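You operate a simulated robot arm through the tools that you are given. There is no shell and no other tool.

You are at the controls of a simulated robot arm. One attempt, no reset.

TASK
Vacuum the dust patch off the cleaning bench, then switch off.
Fine: the nozzle goes back to its place. Set down upright: vacuum nozzle. What is to be rubbed or washed off counts as gone when no trace of it is left.

It is judged by the outcome, as a careful person would: the job done as asked, and still so three seconds after it is handed in. It fails if anything else is knocked over, pushed out of place, dropped, spilled or broken.

THE ROBOT
A 7-joint arm with a three-finger gripper, fixed in place. Base frame: the origin is at the foot of the arm, x ahead of it, y to its left, z up; the work surface is at about z = 560. Lengths are in mm, angles in degrees, forces in N, time in s.
Its first joint turns from -166.0 to 166.0 degrees. Payload 2.69 kg.
The tool frame sits at the grasp point between the pads (the TCP): z along the fingers, y along the line on which they close. The tips reach 30 mm beyond it. The gripper opens to 128 mm. The gripper's body begins 117 mm behind the TCP.
Orientation is that of the tool frame in the base frame, as [roll, pitch, yaw] about the fixed x, y, z axes, in that order (R = Rz(yaw) Ry(pitch) Rx(roll)). With the fingers straight down and closing along the base's y, the tool's x points along the base's -x, its y along +y and its z along -z.

THE INTERFACE
- The arm moves only by the tool arm_command. Its argument "deltas" is a list of rows, each a list of 3 entries, a list of its own where there are three numbers: the turn, a rotation vector about the tool's x, y, z in degrees, then the shift along the tool's x, y, z in mm, then the opening in per cent of the stroke, from 0 (shut) to 100 (fully open). In form: [[[ax, ay, az], [dx, dy, dz], claw], ...]. A call has 1 to 20 rows; each row is the pose to reach, as a shift and turn from the pose commanded when the call began, along the tool's axes at that moment. Rows are played at 5 a second. More than 50 mm and 8.6 degrees between two rows, or a gripper value outside its range, and nothing of the call is played. A pose out of reach is approached as far as the arm can. The call stops where the force on the tool passes 80 N (or 10 N more than at its start, if that is more) or the arm is blocked; 0.2 s more then pass. Each finger halts on what it meets, pressing with about 39 N; the grip force reading is that of the motor and also rises with nothing between the fingers. The clock runs only during rows and for 0.2 s after the last one: add rows that repeat a pose to give the fingers time. The reply holds the time, the measured pose of the TCP, the force on the tool along the base axes, the opening and the grip force, in the units named above and with some noise, with the torque about the TCP (base axes, N m) and any sound that the robot's microphone picked up, and new pictures: "show" is both (left out), scene, wrist or none.
- Cameras (640 x 400 px; columns grow to the right, rows downward): "scene" is fixed at [218.8, -502.1, 1339]; the picture's right is [0.32, -0.95, 0.00], its down [-0.09, -0.03, -1.00] and it looks along [0.94, 0.32, -0.10] (base axes); focal length 214 px, centre (320, 200). "wrist" rides on the gripper at [58, 54, -131] in the tool frame; the picture's right is [-0.68, 0.74, 0.00], its down [-0.62, -0.57, -0.55] and it looks along [-0.40, -0.37, 0.84] (tool axes); focal length 234 px, centre (320, 200). There is no depth. A picture from a camera that has moved, and an enlarged one, comes with that camera's place and axes in the base frame and with its lens. The place of the scene camera against the robot may be out by one fixed shift of up to 12 mm in any direction.
- lift_body(by): slides the trunk up (or, below 0, down) by that many mm; the arm rides with it, the base frame stays. It gives what a move gives, with no picture.
- enlarge(camera, box): a new picture of the part [left, top, right, bottom] of that camera's present view, enlarged. The clock stands still meanwhile.
- finish_job(): hands the job in; it is judged then, once.

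Places have to be worked out from the pictures, the camera data and where the tool is seen. Open the gripper and draw the arm clear of the work before you hand the job in, unless the task says otherwise.

The tools are called as name(argument=value, ...) on one line, values as JSON. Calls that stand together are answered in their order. arm_command: Moves the arm, as the interface text tells. Its arguments: {"type":"object","properties":{"deltas":{"type":"array","items":{"type":"array"}},"show":{"type":"string","enum":["both","scene","wrist","none"]}},"required":["deltas"]} The other tools are called the same way: lift_body (by) slides the trunk up or down; enlarge (camera, box) takes an enlarged picture of a part of a camera's view; finish_job () hands the job in.

At the start:

```text
t: 0.0
tool_pos: [502.6, -424.6, 1294.7]
ee_rot: [180.0, -0.1, 180.0]
contact_force: [0.2, 0.3, 0.3]
moment: [0.02, 0.01, 0.04]
width: 128.0
finger_force: 0.0
trunk travel left (down, up): [-150.0, 200.0]
```

scene: 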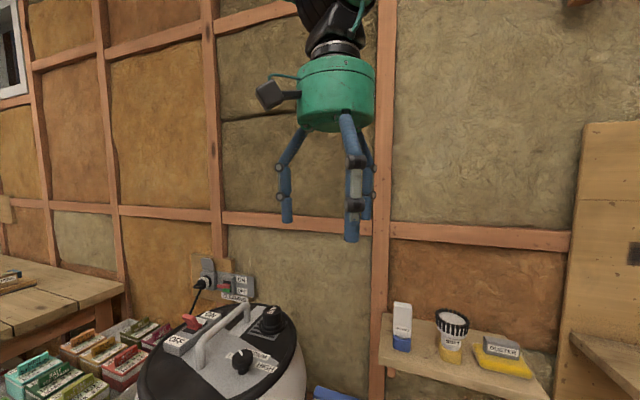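
wrist: 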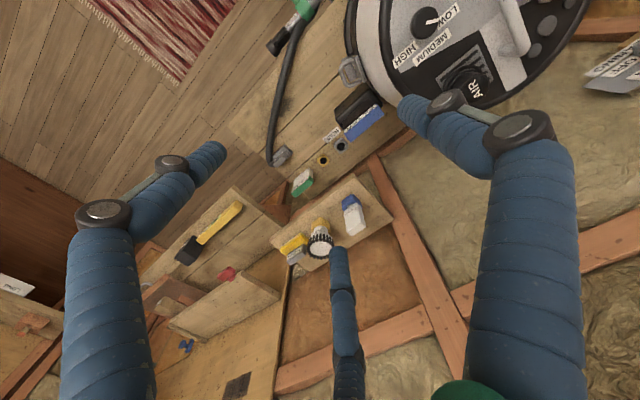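

I see a vacuum canister with a control panel, wall socket with switch, and a shelf with objects. I'll enlarge both views to look at the details before moving.

enlarge(camera="scene", box=[120, 240, 320, 400])

enlarge(camera="wrist", box=[220, 0, 420, 200])

enlarge(camera="wrist", box=[340, 0, 640, 150])

enlarge(camera="wrist", box=[100, 150, 420, 400])

enlarge(camera="scene", box=[160, 230, 320, 330])

```text
2.50 times, centred on (220, 320) of scene
camera zoom: at [218.8, -502.1, 1339.0], right [0.32, -0.95, 0.0], down [-0.09, -0.03, -1.0], along [0.94, 0.32, -0.1], focal length 536 px, centre (570, -100)
```

zoom: 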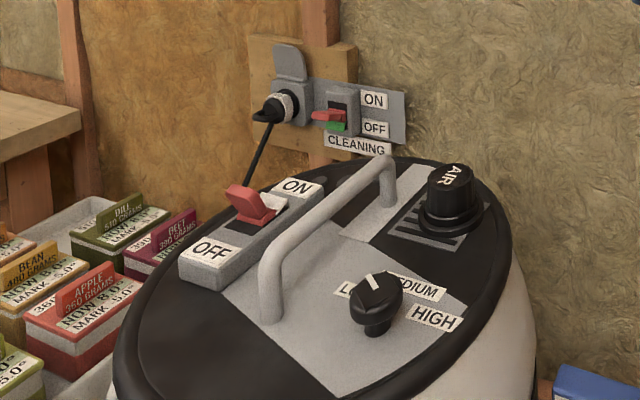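

```text
2.00 times, centred on (320, 100) of wrist
camera zoom: at [444.7, -370.3, 1426.9], right [0.68, 0.74, 0.0], down [0.62, -0.57, 0.55], along [0.4, -0.37, -0.84], focal length 468 px, centre (320, 400)
```

zoom: 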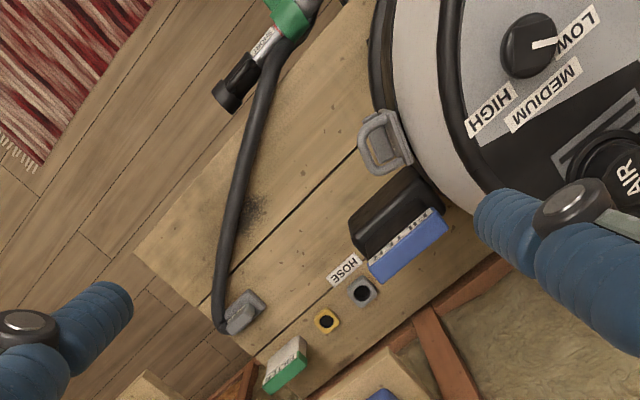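

```text
2.13 times, centred on (490, 75) of wrist
camera zoom: at [444.7, -370.3, 1426.9], right [0.68, 0.74, 0.0], down [0.62, -0.57, 0.55], along [0.4, -0.37, -0.84], focal length 500 px, centre (-43, 467)
```

zoom: 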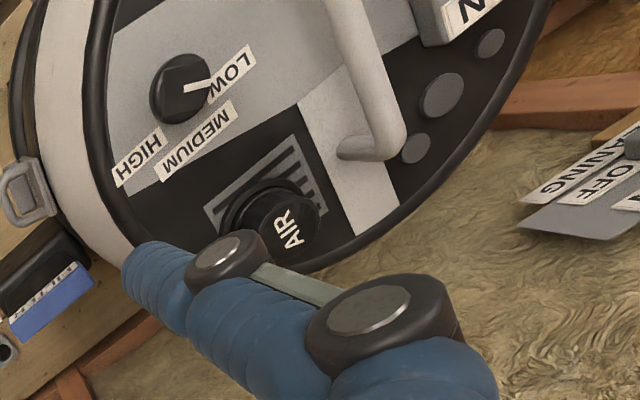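

```text
1.60 times, centred on (260, 275) of wrist
camera zoom: at [444.7, -370.3, 1426.9], right [0.68, 0.74, 0.0], down [0.62, -0.57, 0.55], along [0.4, -0.37, -0.84], focal length 375 px, centre (416, 80)
```

zoom: 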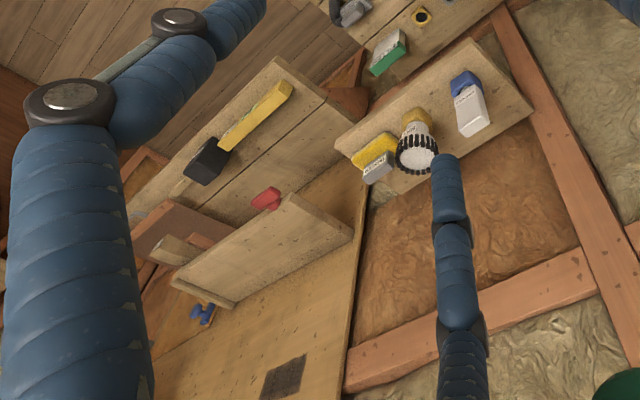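

```text
4.00 times, centred on (240, 280) of scene
camera zoom: at [218.8, -502.1, 1339.0], right [0.32, -0.95, 0.0], down [-0.09, -0.03, -1.0], along [0.94, 0.32, -0.1], focal length 858 px, centre (640, -120)
```

zoom: 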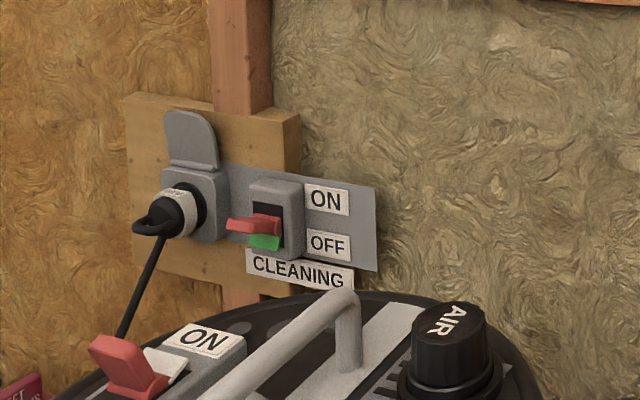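

The dust patch looks to be on the low wooden bench near the hose, around (488, -567, 560), and the vacuum's controls are on the canister lid at about z ≈ 1000. I'll move the wrist camera lower for a closer look at the bench, nozzle and hose.

arm_command(deltas=[[[0, 0, 0], [13, -3, 37], 100], [[0, 0, 0], [26, -6, 74], 100], [[0, 0, 0], [39, -9, 111], 100], [[0, 0, 0], [52, -12, 148], 100], [[0, 0, 0], [65, -16, 185], 100], [[0, 0, 0], [78, -19, 222], 100], [[0, 0, 0], [90, -22, 258], 100], [[0, 0, 0], [102, -25, 294], 100]], show="both")

```text
t: 1.8
tool_pos: [401.3, -449.5, 1000.7]
ee_rot: [-179.8, 0.1, -179.9]
contact_force: [-0.4, 0.7, 0.7]
moment: [0.01, -0.03, -0.01]
width: 127.8
finger_force: 0.1
trunk travel left (down, up): [-150.0, 200.0]
camera wrist: at [342.6, -395.7, 1132.4], right [0.68, 0.74, 0.0], down [0.62, -0.56, 0.55], along [0.4, -0.37, -0.84], focal length 234 px, centre (320, 200)
```

scene: 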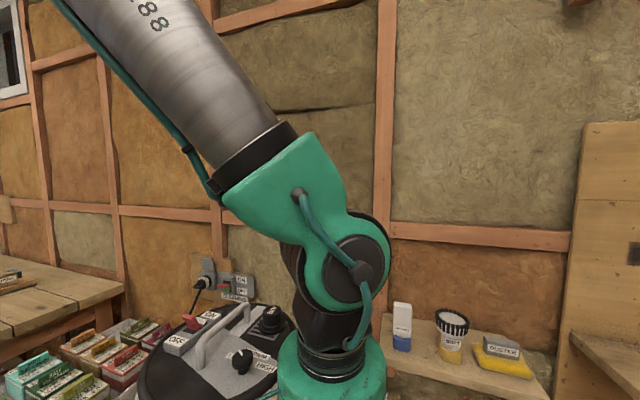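
wrist: 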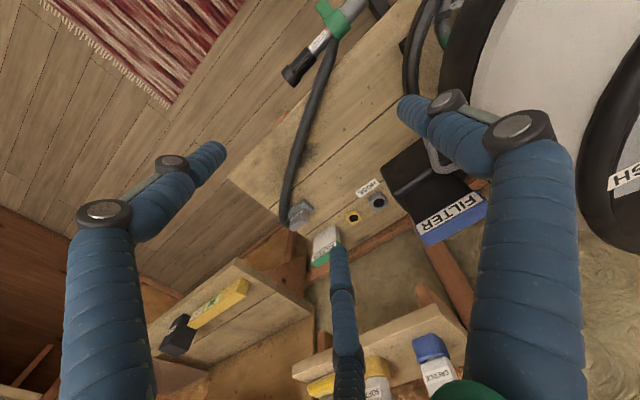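

enlarge(camera="wrist", box=[230, 0, 480, 156])

enlarge(camera="wrist", box=[230, 100, 430, 225])

```text
2.56 times, centred on (355, 78) of wrist
camera zoom: at [342.6, -395.7, 1132.4], right [0.68, 0.74, 0.0], down [0.62, -0.56, 0.55], along [0.4, -0.37, -0.84], focal length 600 px, centre (230, 512)
```

zoom: 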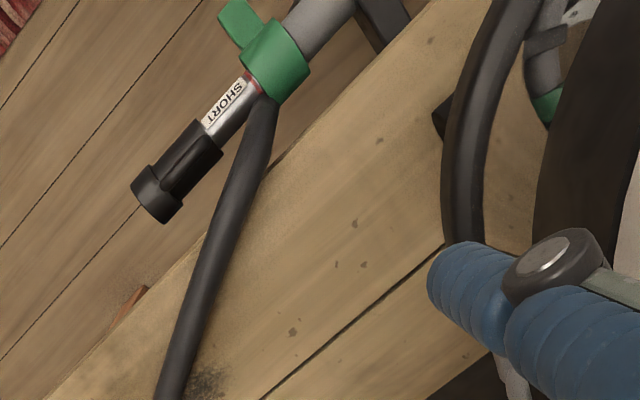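

```text
3.20 times, centred on (330, 162) of wrist
camera zoom: at [342.6, -395.7, 1132.4], right [0.68, 0.74, 0.0], down [0.62, -0.56, 0.55], along [0.4, -0.37, -0.84], focal length 749 px, centre (288, 320)
```

zoom: 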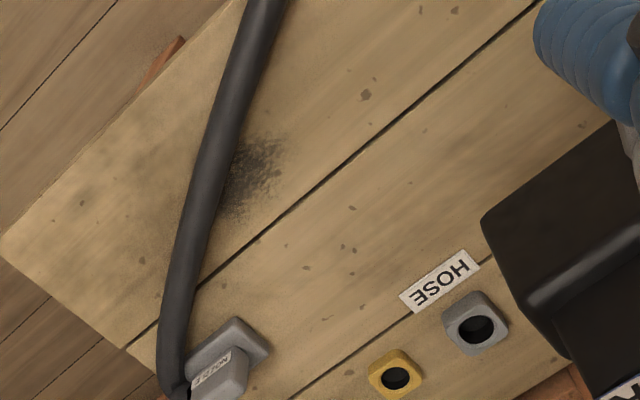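

The wand (labelled SHORT, black tip) appears to sit along y in front of the bench at x≈337, with a hose across the bench, the dust next to the hose, and docks labelled HOSE / NOZZLE. I'll go lower and swing the camera around to look at the wand and canister front from the outside.

arm_command(deltas=[[[0, 0, -8.2], [13, -8, 12], 100], [[0, 0, -16.4], [26, -17, 24], 100], [[0, 0, -24.5], [40, -25, 36], 100], [[0, 0, -32.7], [53, -33, 48], 100], [[0, 0, -40.9], [66, -42, 60], 100], [[0, 0, -49.1], [80, -50, 72], 100], [[0, 0, -57.3], [93, -58, 84], 100], [[0, 0, -65.5], [106, -67, 95], 100], [[0, 0, -73.6], [120, -75, 107], 100], [[0, 0, -81.8], [133, -84, 119], 100], [[0, 0, -90], [146, -92, 131], 100]], show="both")

```text
t: 4.2
tool_pos: [254.4, -540.0, 870.0]
ee_rot: [180.0, 0.0, -89.9]
contact_force: [-0.4, -0.8, -0.8]
moment: [0.0, 0.01, 0.02]
width: 127.9
finger_force: 0.0
trunk travel left (down, up): [-150.0, 200.0]
camera wrist: at [201.9, -599.4, 1001.2], right [-0.74, 0.67, 0.0], down [0.56, 0.62, 0.55], along [0.37, 0.41, -0.84], focal length 234 px, centre (320, 200)
```

scene: 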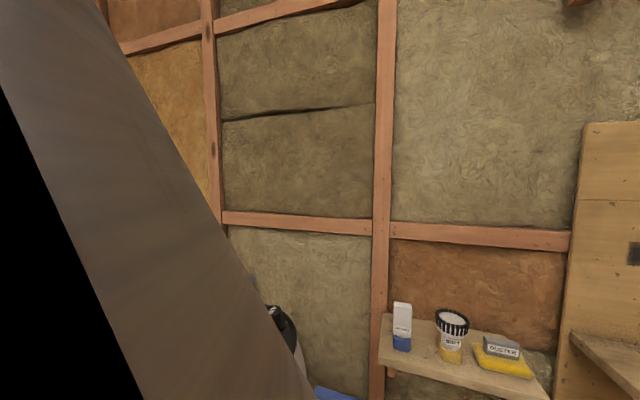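
wrist: 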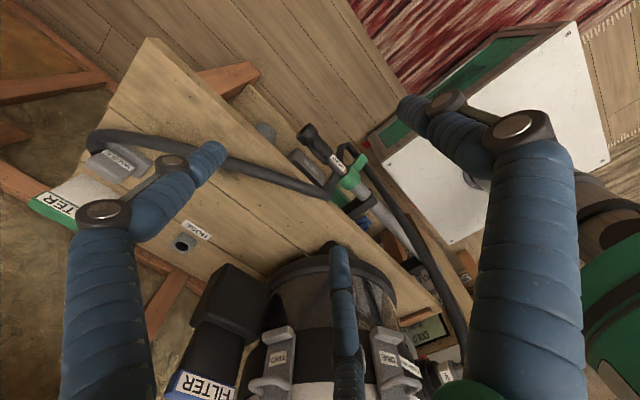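

enlarge(camera="wrist", box=[220, 90, 480, 252])

enlarge(camera="wrist", box=[20, 90, 280, 252])

enlarge(camera="wrist", box=[160, 240, 480, 400])

```text
2.46 times, centred on (350, 171) of wrist
camera zoom: at [201.9, -599.4, 1001.2], right [-0.74, 0.67, 0.0], down [0.56, 0.62, 0.55], along [0.37, 0.41, -0.84], focal length 576 px, centre (246, 271)
```

zoom: 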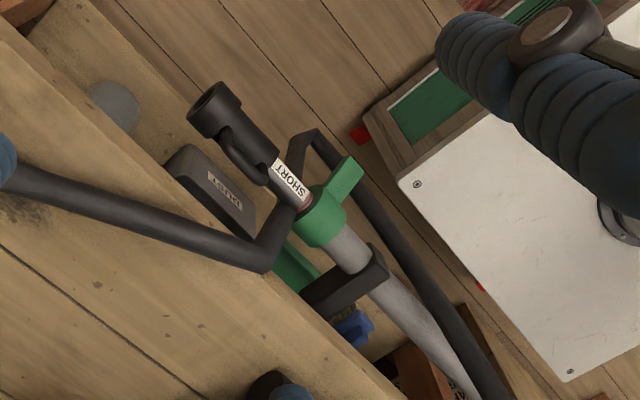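

```text
2.46 times, centred on (150, 171) of wrist
camera zoom: at [201.9, -599.4, 1001.2], right [-0.74, 0.67, 0.0], down [0.56, 0.62, 0.55], along [0.37, 0.41, -0.84], focal length 576 px, centre (738, 271)
```

zoom: 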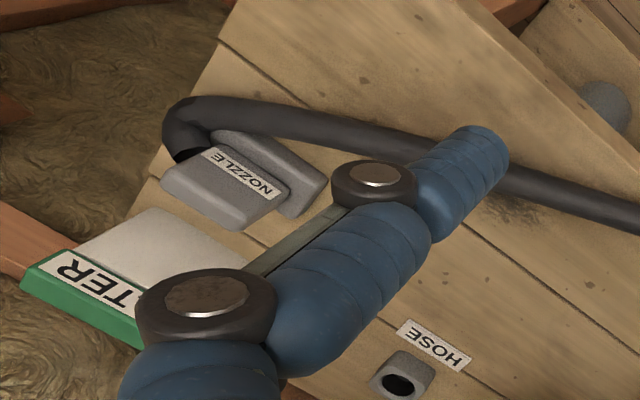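

```text
2.00 times, centred on (320, 320) of wrist
camera zoom: at [201.9, -599.4, 1001.2], right [-0.74, 0.67, 0.0], down [0.56, 0.62, 0.55], along [0.37, 0.41, -0.84], focal length 468 px, centre (320, -40)
```

zoom: 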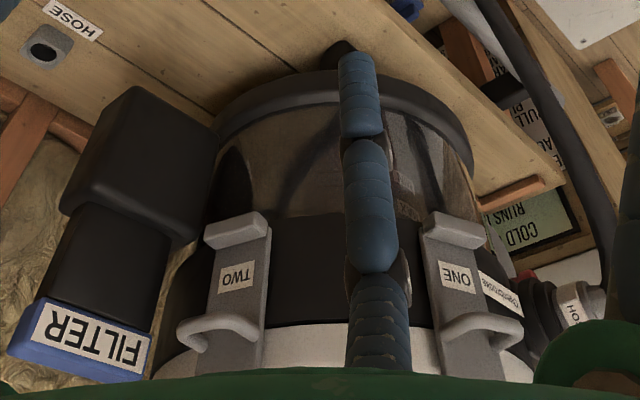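

The gray NOZZLE block is on the far right of the bench at about (593, -715, 600), joined to the black hose; the dust is at about (489, -574). There are some signs under the bench, so I'll read those and check the canister parts in more detail.

enlarge(camera="wrist", box=[380, 220, 500, 400])

enlarge(camera="wrist", box=[70, 110, 190, 190])

enlarge(camera="wrist", box=[460, 0, 640, 120])

enlarge(camera="scene", box=[370, 280, 560, 400])

```text
2.22 times, centred on (440, 310) of wrist
camera zoom: at [201.9, -599.4, 1001.2], right [-0.74, 0.67, 0.0], down [0.56, 0.62, 0.55], along [0.37, 0.41, -0.84], focal length 520 px, centre (53, -44)
```

zoom: 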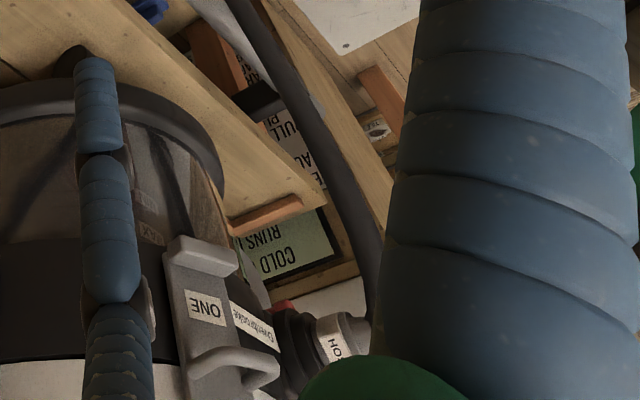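

```text
5.00 times, centred on (130, 150) of wrist
camera zoom: at [201.9, -599.4, 1001.2], right [-0.74, 0.67, 0.0], down [0.56, 0.62, 0.55], along [0.37, 0.41, -0.84], focal length 1171 px, centre (1270, 450)
```

zoom: 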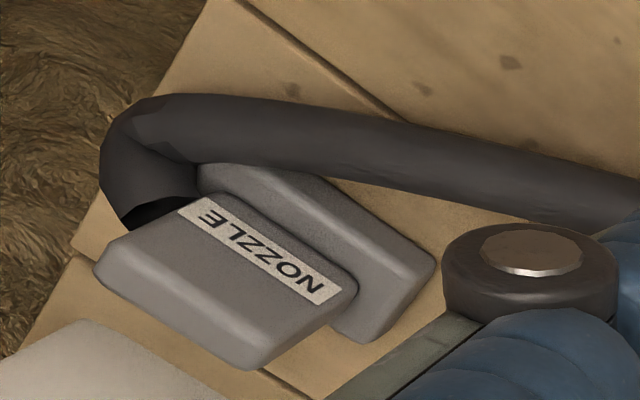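

```text
3.33 times, centred on (550, 60) of wrist
camera zoom: at [201.9, -599.4, 1001.2], right [-0.74, 0.67, 0.0], down [0.56, 0.62, 0.55], along [0.37, 0.41, -0.84], focal length 781 px, centre (-447, 667)
```

zoom: 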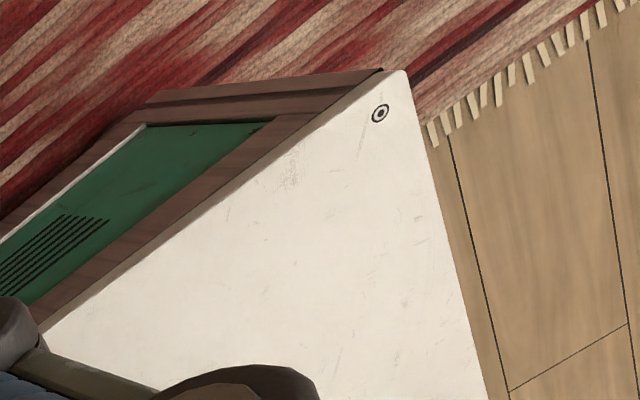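

```text
3.33 times, centred on (465, 340) of scene
camera zoom: at [218.8, -502.1, 1339.0], right [0.32, -0.95, 0.0], down [-0.09, -0.03, -1.0], along [0.94, 0.32, -0.1], focal length 715 px, centre (-163, -267)
```

zoom: 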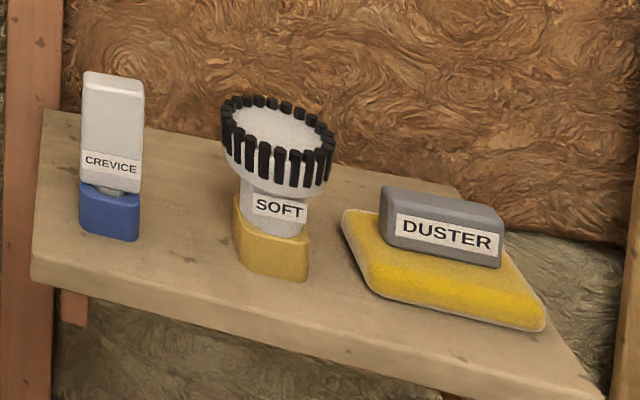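

The nozzle's shape is partly visible; nothing else in hand yet. Next I'll move the camera over the canister lid to see the switch, dial, AIR valve and the wall socket clearly.

arm_command(deltas=[[[0, 0, 0], [0, 0, -45], 100], [[0, 0, 0], [-27, -21, -75], 100], [[0, 0, 0], [-54, -42, -105], 100], [[0, 0, 0], [-81, -63, -135], 100], [[0, 0, 0], [-108, -84, -165], 100], [[0, 0, 0], [-135, -105, -195], 100], [[0, 0, 0], [-163, -126, -225], 100], [[0, 0, 0], [-190, -147, -250], 100], [[0, 0, 0], [-217, -168, -275], 100], [[0, 0, 0], [-244, -189, -295], 100], [[0, 0, 0], [-271, -209, -315], 100]], show="both")

```text
t: 6.6
tool_pos: [465.4, -269.4, 1184.2]
ee_rot: [180.0, 0.1, -90.0]
contact_force: [-0.4, 0.1, 0.2]
moment: [0.01, 0.0, 0.01]
width: 127.7
finger_force: 0.0
trunk travel left (down, up): [-150.0, 200.0]
camera wrist: at [411.6, -327.8, 1316.4], right [-0.74, 0.68, 0.0], down [0.57, 0.62, 0.55], along [0.37, 0.4, -0.84], focal length 234 px, centre (320, 200)
```

scene: 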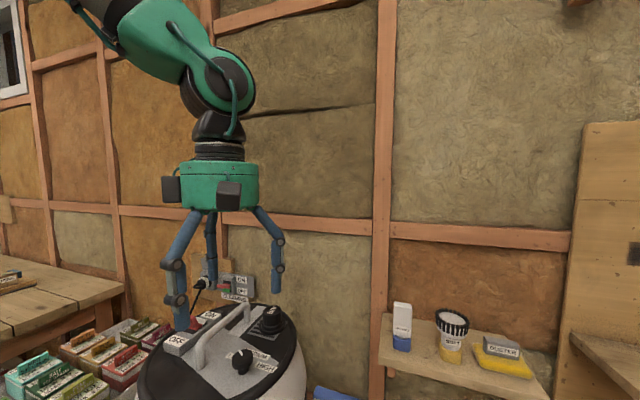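
wrist: 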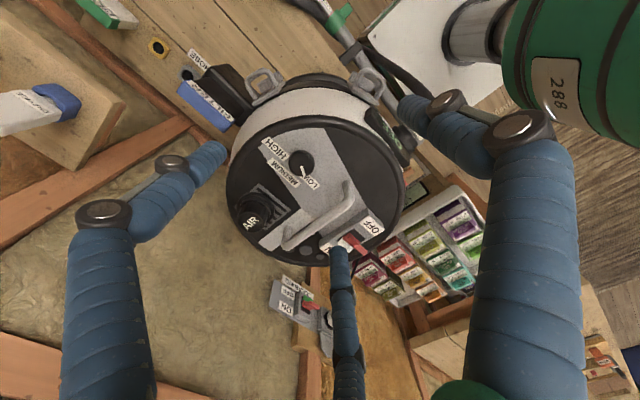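

enlarge(camera="wrist", box=[215, 100, 425, 270])

enlarge(camera="wrist", box=[250, 230, 390, 360])

enlarge(camera="wrist", box=[140, 20, 420, 160])

enlarge(camera="wrist", box=[340, 150, 500, 310])

enlarge(camera="scene", box=[180, 240, 300, 340])

```text
2.35 times, centred on (320, 185) of wrist
camera zoom: at [411.6, -327.8, 1316.4], right [-0.74, 0.68, 0.0], down [0.57, 0.62, 0.55], along [0.37, 0.4, -0.84], focal length 551 px, centre (320, 235)
```

zoom: 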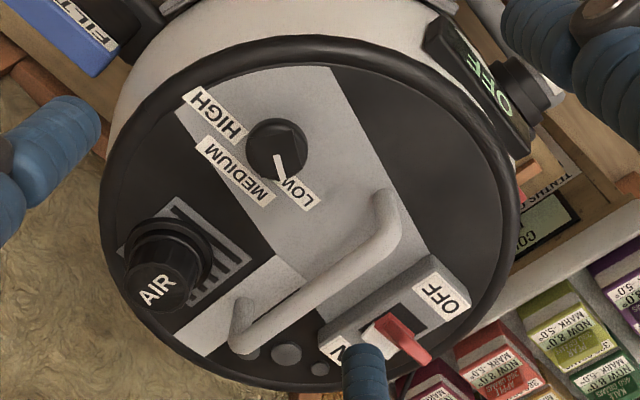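

```text
3.08 times, centred on (320, 295) of wrist
camera zoom: at [411.6, -327.8, 1316.4], right [-0.74, 0.68, 0.0], down [0.57, 0.62, 0.55], along [0.37, 0.4, -0.84], focal length 720 px, centre (320, -92)
```

zoom: 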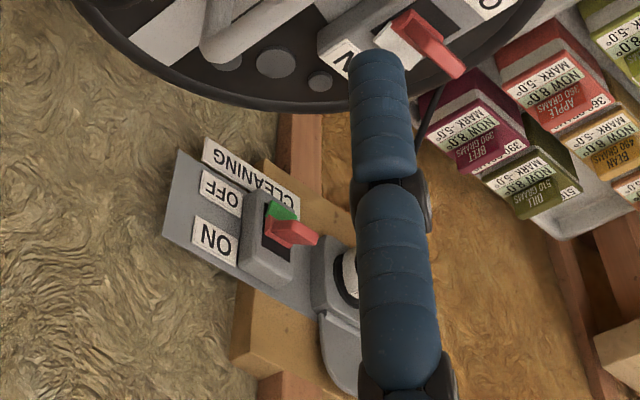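

```text
2.29 times, centred on (280, 90) of wrist
camera zoom: at [411.6, -327.8, 1316.4], right [-0.74, 0.68, 0.0], down [0.57, 0.62, 0.55], along [0.37, 0.4, -0.84], focal length 535 px, centre (411, 451)
```

zoom: 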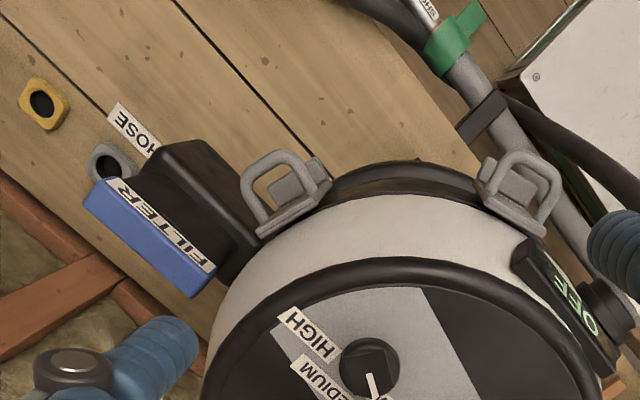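

```text
2.50 times, centred on (420, 230) of wrist
camera zoom: at [411.6, -327.8, 1316.4], right [-0.74, 0.68, 0.0], down [0.57, 0.62, 0.55], along [0.37, 0.4, -0.84], focal length 585 px, centre (70, 125)
```

zoom: 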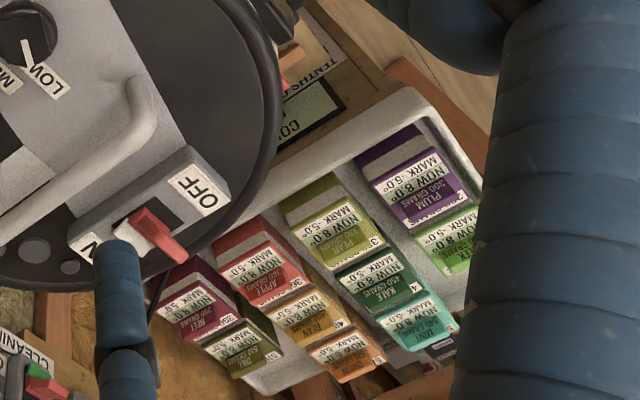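

```text
4.00 times, centred on (240, 290) of scene
camera zoom: at [218.8, -502.1, 1339.0], right [0.32, -0.95, 0.0], down [-0.09, -0.03, -1.0], along [0.94, 0.32, -0.1], focal length 858 px, centre (640, -160)
```

zoom: 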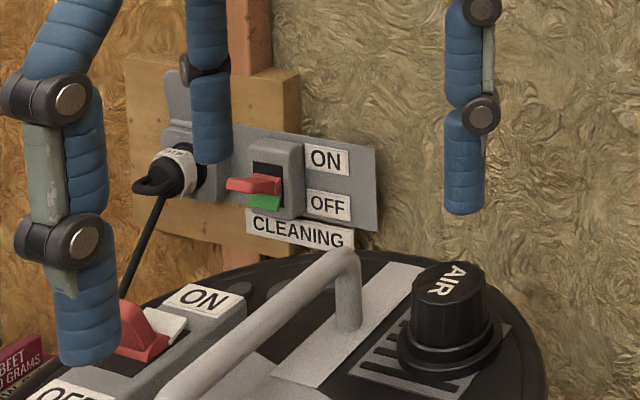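

The lid has a lever at OFF (and a lit OFF display on the front), the dial is at LOW, and the wall CLEANING lever looks tilted up to ON. I'll check the canister's front side (display, hose inlet, latches) from the robot's side.

arm_command(deltas=[[[0, 0, 0], [-12, 48, 0], 100], [[0, 0, 0], [-24, 96, 0], 100], [[0, 0, 0], [-36, 144, 0], 100], [[0, 0, 0], [-48, 190, 0], 100], [[0, 0, 0], [-60, 198, 40], 100], [[0, 0, 0], [-70, 198, 80], 100], [[0, 0, 0], [-80, 198, 120], 100], [[0, 0, 0], [-90, 198, 160], 100], [[0, 0, 0], [-97, 198, 200], 100], [[0, 0, 0], [-97, 198, 237], 100]], show="both")

```text
t: 8.8
tool_pos: [265.2, -173.5, 947.9]
ee_rot: [-179.8, 0.0, -90.0]
contact_force: [-0.7, -0.1, -0.7]
moment: [0.01, -0.01, 0.01]
width: 127.8
finger_force: 0.1
trunk travel left (down, up): [-150.0, 200.0]
camera wrist: at [212.4, -232.3, 1080.8], right [-0.74, 0.68, 0.0], down [0.56, 0.62, 0.55], along [0.37, 0.4, -0.84], focal length 234 px, centre (320, 200)
```

scene: 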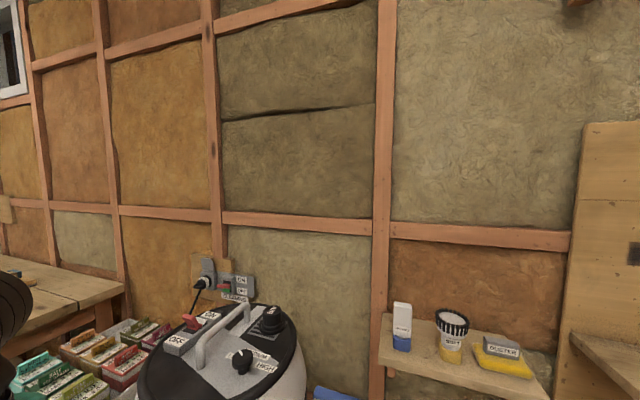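
wrist: 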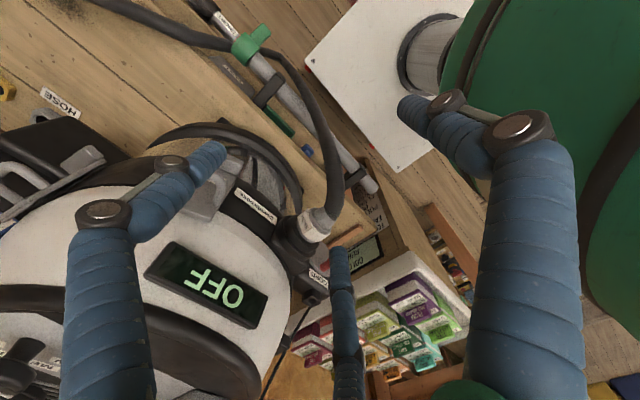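

enlarge(camera="wrist", box=[220, 100, 420, 300])

enlarge(camera="wrist", box=[150, 100, 300, 230])

enlarge(camera="wrist", box=[0, 60, 240, 260])

enlarge(camera="wrist", box=[160, 0, 400, 130])

enlarge(camera="wrist", box=[310, 150, 410, 270])

```text
2.00 times, centred on (320, 200) of wrist
camera zoom: at [212.4, -232.3, 1080.8], right [-0.74, 0.68, 0.0], down [0.56, 0.62, 0.55], along [0.37, 0.4, -0.84], focal length 468 px, centre (320, 200)
```

zoom: 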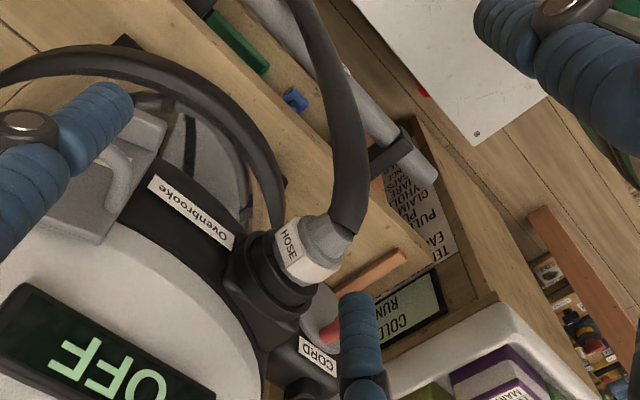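

```text
3.08 times, centred on (225, 165) of wrist
camera zoom: at [212.4, -232.3, 1080.8], right [-0.74, 0.68, 0.0], down [0.56, 0.62, 0.55], along [0.37, 0.4, -0.84], focal length 720 px, centre (612, 308)
```

zoom: 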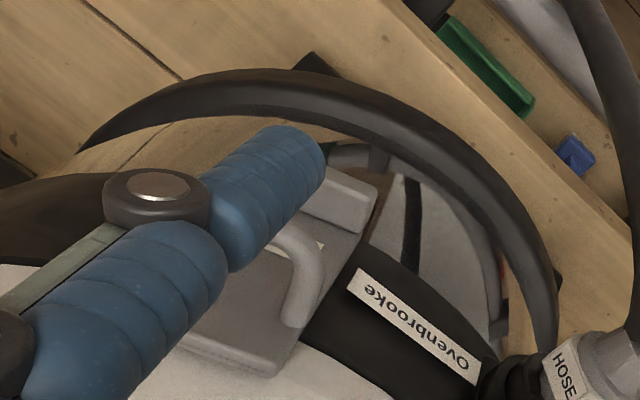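

```text
2.00 times, centred on (120, 160) of wrist
camera zoom: at [212.4, -232.3, 1080.8], right [-0.74, 0.68, 0.0], down [0.56, 0.62, 0.55], along [0.37, 0.4, -0.84], focal length 468 px, centre (720, 280)
```

zoom: 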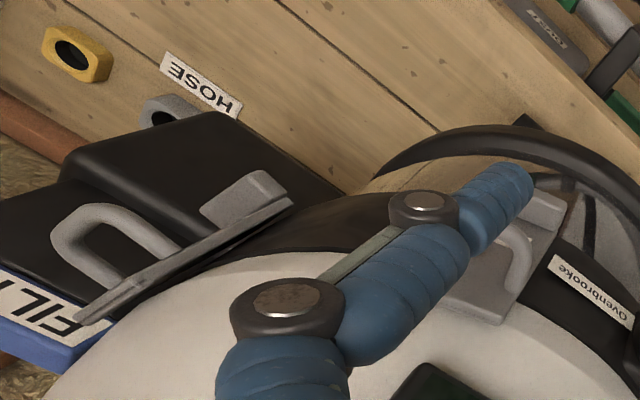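

```text
2.67 times, centred on (280, 65) of wrist
camera zoom: at [212.4, -232.3, 1080.8], right [-0.74, 0.68, 0.0], down [0.56, 0.62, 0.55], along [0.37, 0.4, -0.84], focal length 624 px, centre (427, 560)
```

zoom: 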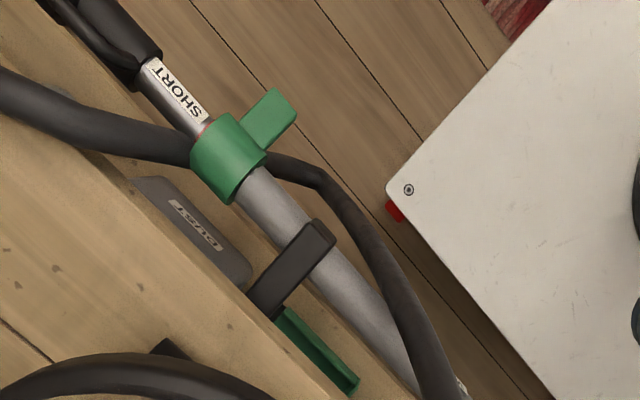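

```text
3.33 times, centred on (360, 210) of wrist
camera zoom: at [212.4, -232.3, 1080.8], right [-0.74, 0.68, 0.0], down [0.56, 0.62, 0.55], along [0.37, 0.4, -0.84], focal length 781 px, centre (187, 167)
```

zoom: 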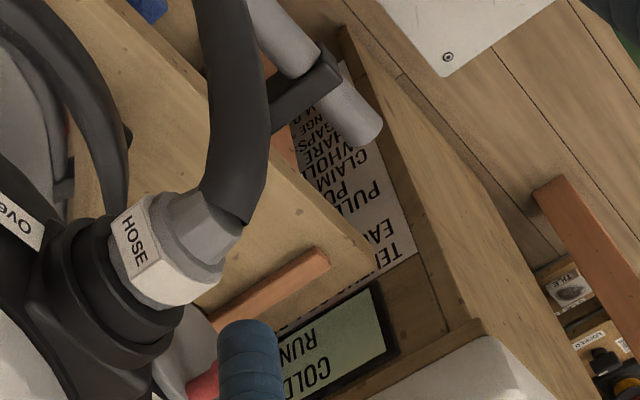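

The hose is firmly plugged into the inlet, the latches and filter look in place, and the display reads OFF. Now I'll go look at the nozzle up close with the original yaw.

arm_command(deltas=[[[0, 0, 0], [46, 0, 0], 100], [[0, 0, 0], [92, 0, 0], 100], [[0, 0, 0], [138, 0, 0], 100], [[0, 0, 0], [184, 0, 0], 100], [[0, 0, 0], [230, 0, 0], 100], [[0, 0, 8.2], [248, -20, 13], 100], [[0, 0, 16.4], [266, -39, 27], 100], [[0, 0, 24.5], [284, -59, 40], 100], [[0, 0, 32.7], [302, -78, 54], 100], [[0, 0, 40.9], [320, -98, 67], 100], [[0, 0, 49.1], [338, -117, 81], 100], [[0, 0, 57.3], [355, -137, 94], 100], [[0, 0, 65.5], [373, -156, 108], 100], [[0, 0, 73.6], [391, -176, 121], 100], [[0, 0, 81.8], [409, -195, 135], 100], [[0, 0, 90], [427, -215, 148], 100]], show="both")

```text
t: 12.2
tool_pos: [482.1, -600.3, 800.5]
ee_rot: [180.0, 0.0, 179.9]
contact_force: [0.2, 0.4, 0.4]
moment: [-0.02, -0.02, 0.03]
width: 128.1
finger_force: 0.1
trunk travel left (down, up): [-150.0, 200.0]
camera wrist: at [423.0, -546.7, 931.5], right [0.68, 0.74, 0.0], down [0.61, -0.57, 0.55], along [0.4, -0.37, -0.84], focal length 234 px, centre (320, 200)
```

scene: 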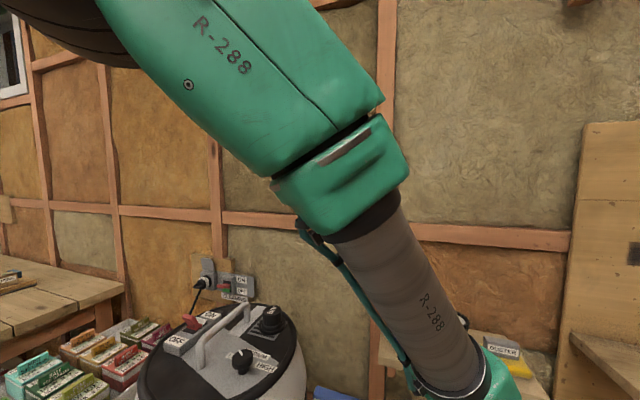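
wrist: 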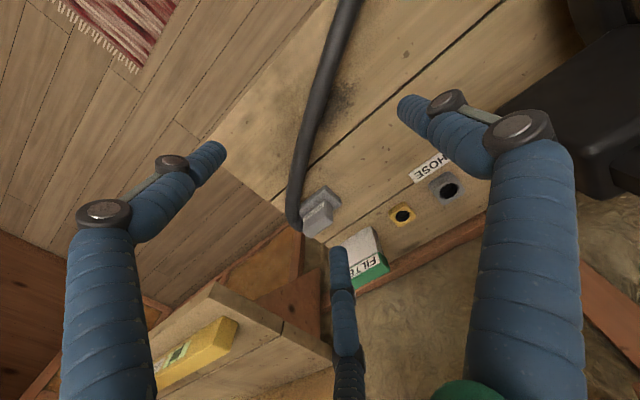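

enlarge(camera="wrist", box=[260, 160, 400, 250])

enlarge(camera="wrist", box=[270, 40, 430, 140])

```text
4.44 times, centred on (330, 205) of wrist
camera zoom: at [423.0, -546.7, 931.5], right [0.68, 0.74, 0.0], down [0.61, -0.57, 0.55], along [0.4, -0.37, -0.84], focal length 1041 px, centre (276, 178)
```

zoom: 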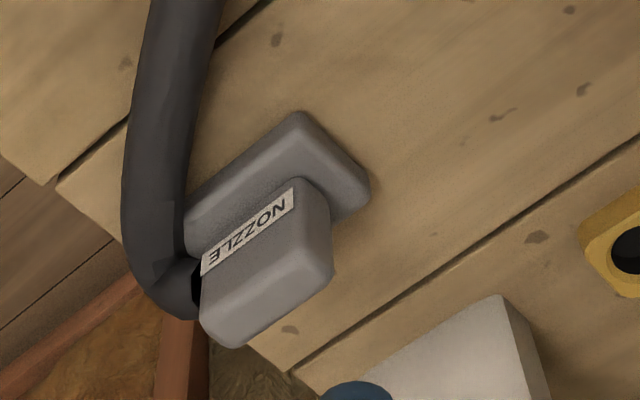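

```text
4.00 times, centred on (350, 90) of wrist
camera zoom: at [423.0, -546.7, 931.5], right [0.68, 0.74, 0.0], down [0.61, -0.57, 0.55], along [0.4, -0.37, -0.84], focal length 937 px, centre (200, 640)
```

zoom: 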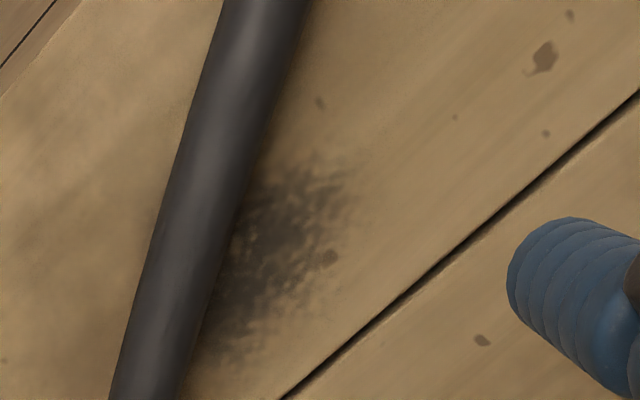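

The nozzle has a wide base block and an upright block with the hose entering on its -y side. I'll tilt the wrist to get a lower-angle view from the front to measure heights.

arm_command(deltas=[[[0, -7, 0], [22, -3, 16], 100], [[0, -14, 0], [43, -6, 33], 100], [[0, -21, 0], [64, -9, 49], 100], [[0, -28, 0], [85, -12, 66], 100], [[0, -35, 0], [106, -14, 82], 100]], show="wrist")

```text
t: 13.4
tool_pos: [374.9, -615.1, 718.0]
ee_rot: [-179.9, 35.1, -179.9]
contact_force: [0.0, -0.6, 0.6]
moment: [0.02, 0.05, 0.01]
width: 128.0
finger_force: 0.1
trunk travel left (down, up): [-150.0, 200.0]
camera wrist: at [252.5, -560.8, 792.6], right [0.55, 0.74, 0.39], down [0.19, -0.56, 0.8], along [0.81, -0.37, -0.45], focal length 234 px, centre (320, 200)
```

wrist: 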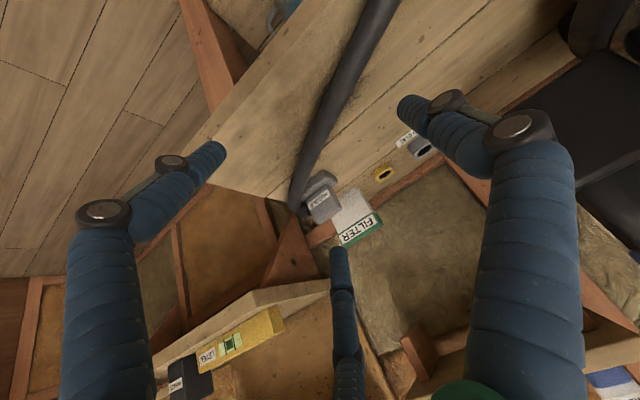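

enlarge(camera="wrist", box=[265, 150, 385, 240])

enlarge(camera="wrist", box=[240, 0, 440, 130])

```text
4.44 times, centred on (325, 195) of wrist
camera zoom: at [252.5, -560.8, 792.6], right [0.55, 0.74, 0.39], down [0.19, -0.56, 0.8], along [0.81, -0.37, -0.45], focal length 1041 px, centre (298, 222)
```

zoom: 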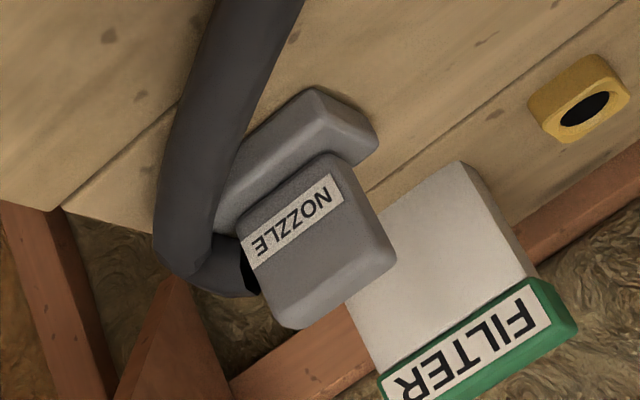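

```text
3.08 times, centred on (340, 65) of wrist
camera zoom: at [252.5, -560.8, 792.6], right [0.55, 0.74, 0.39], down [0.19, -0.56, 0.8], along [0.81, -0.37, -0.45], focal length 720 px, centre (258, 615)
```

zoom: 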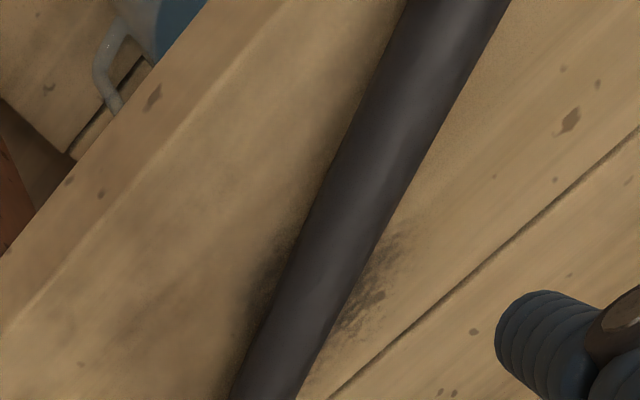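

Triangulating gives the nozzle's upright part at roughly x 590–612, y -691…-749, top z≈637, with the base block under it. The pictures show a hand with three finger shapes, so I'll close the gripper in free air to see how it really moves.

arm_command(deltas=[[[0, 0, 0], [0, 0, 0], 50], [[0, 0, 0], [0, 0, 0], 50], [[0, 0, 0], [0, 0, 0], 50]], show="wrist")

arm_command(deltas=[[[0, 0, 0], [0, 0, 0], 0], [[0, 0, 0], [0, 0, 0], 0], [[0, 0, 0], [0, 0, 0], 0]], show="wrist")

```text
t: 14.2
tool_pos: [374.9, -613.7, 717.5]
ee_rot: [-180.0, 34.9, -180.0]
contact_force: [-0.3, 0.0, -0.3]
moment: [0.07, 0.03, -0.02]
width: 64.1
finger_force: 0.0
trunk travel left (down, up): [-150.0, 200.0]
camera wrist: at [252.2, -560.4, 792.5], right [0.55, 0.74, 0.39], down [0.19, -0.57, 0.8], along [0.81, -0.37, -0.45], focal length 234 px, centre (320, 200)
```

wrist: 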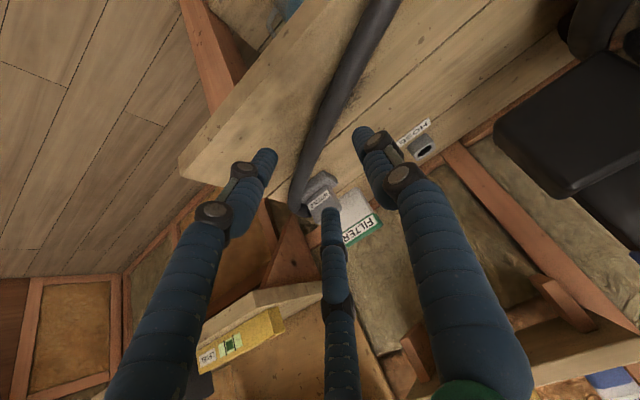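

```text
t: 15.0
tool_pos: [374.6, -614.1, 717.0]
ee_rot: [-179.9, 35.0, 180.0]
contact_force: [-0.5, -0.3, -0.1]
moment: [-0.01, 0.02, -0.01]
width: 2.3
finger_force: 31.3
trunk travel left (down, up): [-150.0, 200.0]
camera wrist: at [252.1, -560.4, 792.5], right [0.55, 0.74, 0.39], down [0.19, -0.57, 0.8], along [0.81, -0.37, -0.45], focal length 234 px, centre (320, 200)
```

wrist: 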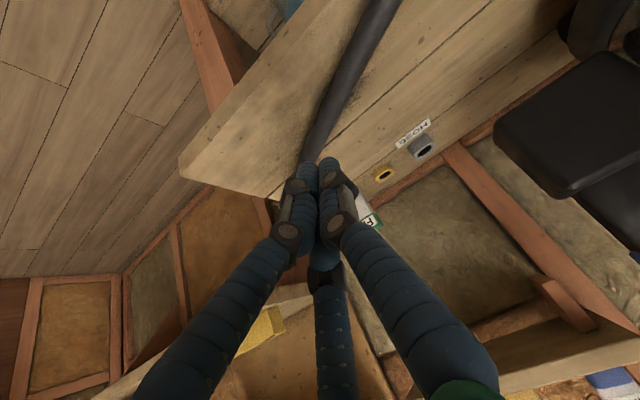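

The hand closes centrically with three visible fingers (one on tool +y, two on the -y side), which still works for gripping the upright slab along base x. Before taking the nozzle I'll switch the vacuum on, so let me look closely at the lever from the scene camera.

enlarge(camera="scene", box=[150, 290, 250, 360])

enlarge(camera="scene", box=[190, 255, 270, 310])

```text
5.71 times, centred on (200, 325) of scene
camera zoom: at [218.8, -502.1, 1339.0], right [0.32, -0.95, 0.0], down [-0.09, -0.03, -1.0], along [0.94, 0.32, -0.1], focal length 1226 px, centre (1006, -514)
```

zoom: 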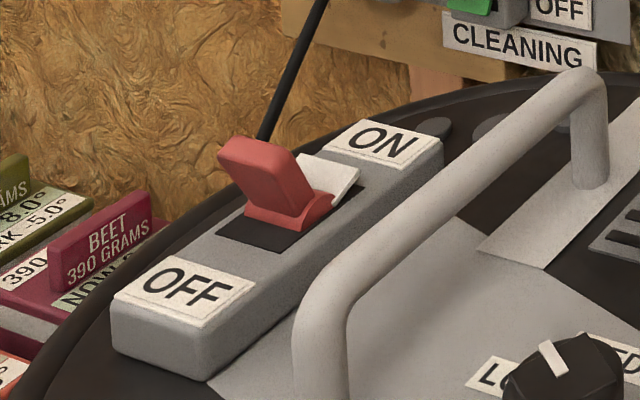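

```text
7.27 times, centred on (230, 282) of scene
camera zoom: at [218.8, -502.1, 1339.0], right [0.32, -0.95, 0.0], down [-0.09, -0.03, -1.0], along [0.94, 0.32, -0.1], focal length 1560 px, centre (974, -400)
```

zoom: 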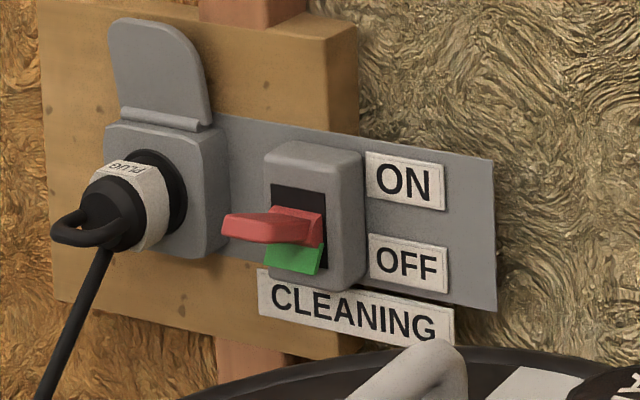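

The lid switch is a paddle leaning to OFF: pivot ≈ (563, -80, 1000), tip ≈ (550, -79, 1040), with ON toward +x; the wall lever is leaning up to ON. I'll raise and straighten the closed gripper, then go above the lever's OFF side.

arm_command(deltas=[[[0, 3.5, 0], [-27, 11, -34], 0], [[0, 7, 0], [-54, 23, -68], 0], [[0, 10.5, 0], [-81, 34, -102], 0], [[0, 14, 0], [-108, 46, -136], 0], [[0, 17.5, 0], [-135, 57, -170], 0], [[0, 21, 0], [-162, 68, -204], 0], [[0, 24.5, 0], [-189, 80, -238], 0], [[0, 28, 0], [-216, 91, -272], 0], [[0, 31.5, 0], [-243, 103, -306], 0], [[0, 35, 0], [-269, 114, -340], 0]], show="none")

```text
t: 17.2
tool_pos: [398.4, -500.4, 1151.9]
ee_rot: [-180.0, 0.0, -180.0]
contact_force: [-0.2, -0.9, 0.0]
moment: [0.04, 0.01, -0.01]
width: 2.2
finger_force: 31.3
trunk travel left (down, up): [-150.0, 200.0]
```

Gripper is upright at (398, -500, 1152). Now I'll move across, above the lid, to the OFF side of the lever.

arm_command(deltas=[[[0, 0, 0], [-9, 42, 0], 0], [[0, 0, 0], [-18, 84, 0], 0], [[0, 0, 0], [-27, 126, 0], 0], [[0, 0, 0], [-36, 168, 0], 0], [[0, 0, 0], [-45, 210, 0], 0], [[0, 0, 0], [-54, 252, 0], 0], [[0, 0, 0], [-63, 295, 0], 0], [[0, 0, 0], [-72, 337, 0], 0], [[0, 0, 0], [-81, 379, 0], 0], [[0, 0, 0], [-91, 421, 2], 0]], show="both")

```text
t: 19.4
tool_pos: [491.3, -78.7, 1148.2]
ee_rot: [179.9, 0.1, -180.0]
contact_force: [0.8, 0.7, -0.2]
moment: [0.03, -0.01, 0.01]
width: 2.0
finger_force: 31.2
trunk travel left (down, up): [-150.0, 200.0]
camera wrist: at [432.0, -25.4, 1280.8], right [0.68, 0.74, 0.0], down [0.62, -0.57, 0.55], along [0.4, -0.37, -0.84], focal length 234 px, centre (320, 200)
```

scene: 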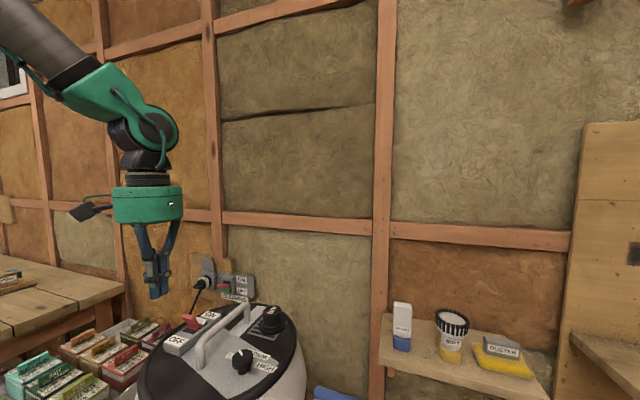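
wrist: 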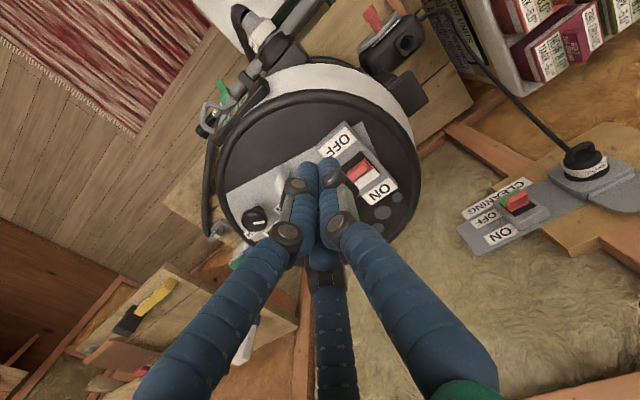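

enlarge(camera="wrist", box=[280, 100, 440, 220])

enlarge(camera="wrist", box=[440, 120, 640, 260])

enlarge(camera="scene", box=[100, 240, 260, 340])

```text
3.33 times, centred on (360, 160) of wrist
camera zoom: at [432.0, -25.4, 1280.8], right [0.68, 0.74, 0.0], down [0.62, -0.57, 0.55], along [0.4, -0.37, -0.84], focal length 781 px, centre (187, 333)
```

zoom: 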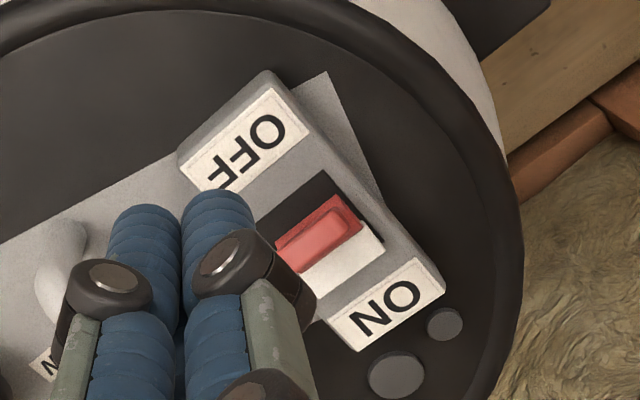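

```text
2.86 times, centred on (540, 190) of wrist
camera zoom: at [432.0, -25.4, 1280.8], right [0.68, 0.74, 0.0], down [0.62, -0.57, 0.55], along [0.4, -0.37, -0.84], focal length 669 px, centre (-309, 229)
```

zoom: 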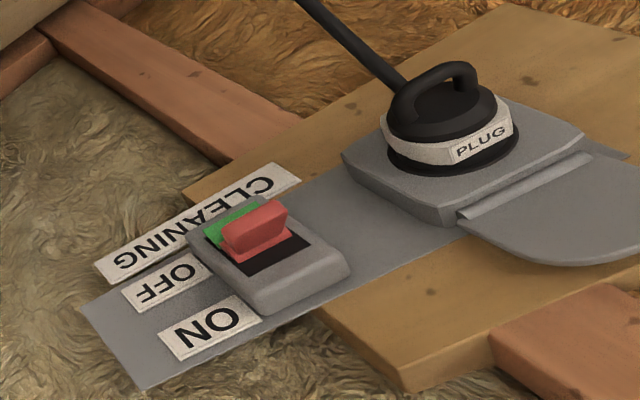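

```text
4.00 times, centred on (180, 290) of scene
camera zoom: at [218.8, -502.1, 1339.0], right [0.32, -0.95, 0.0], down [-0.09, -0.03, -1.0], along [0.94, 0.32, -0.1], focal length 858 px, centre (880, -160)
```

zoom: 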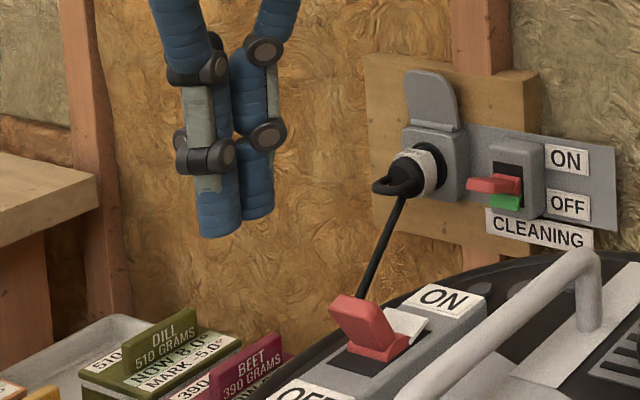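

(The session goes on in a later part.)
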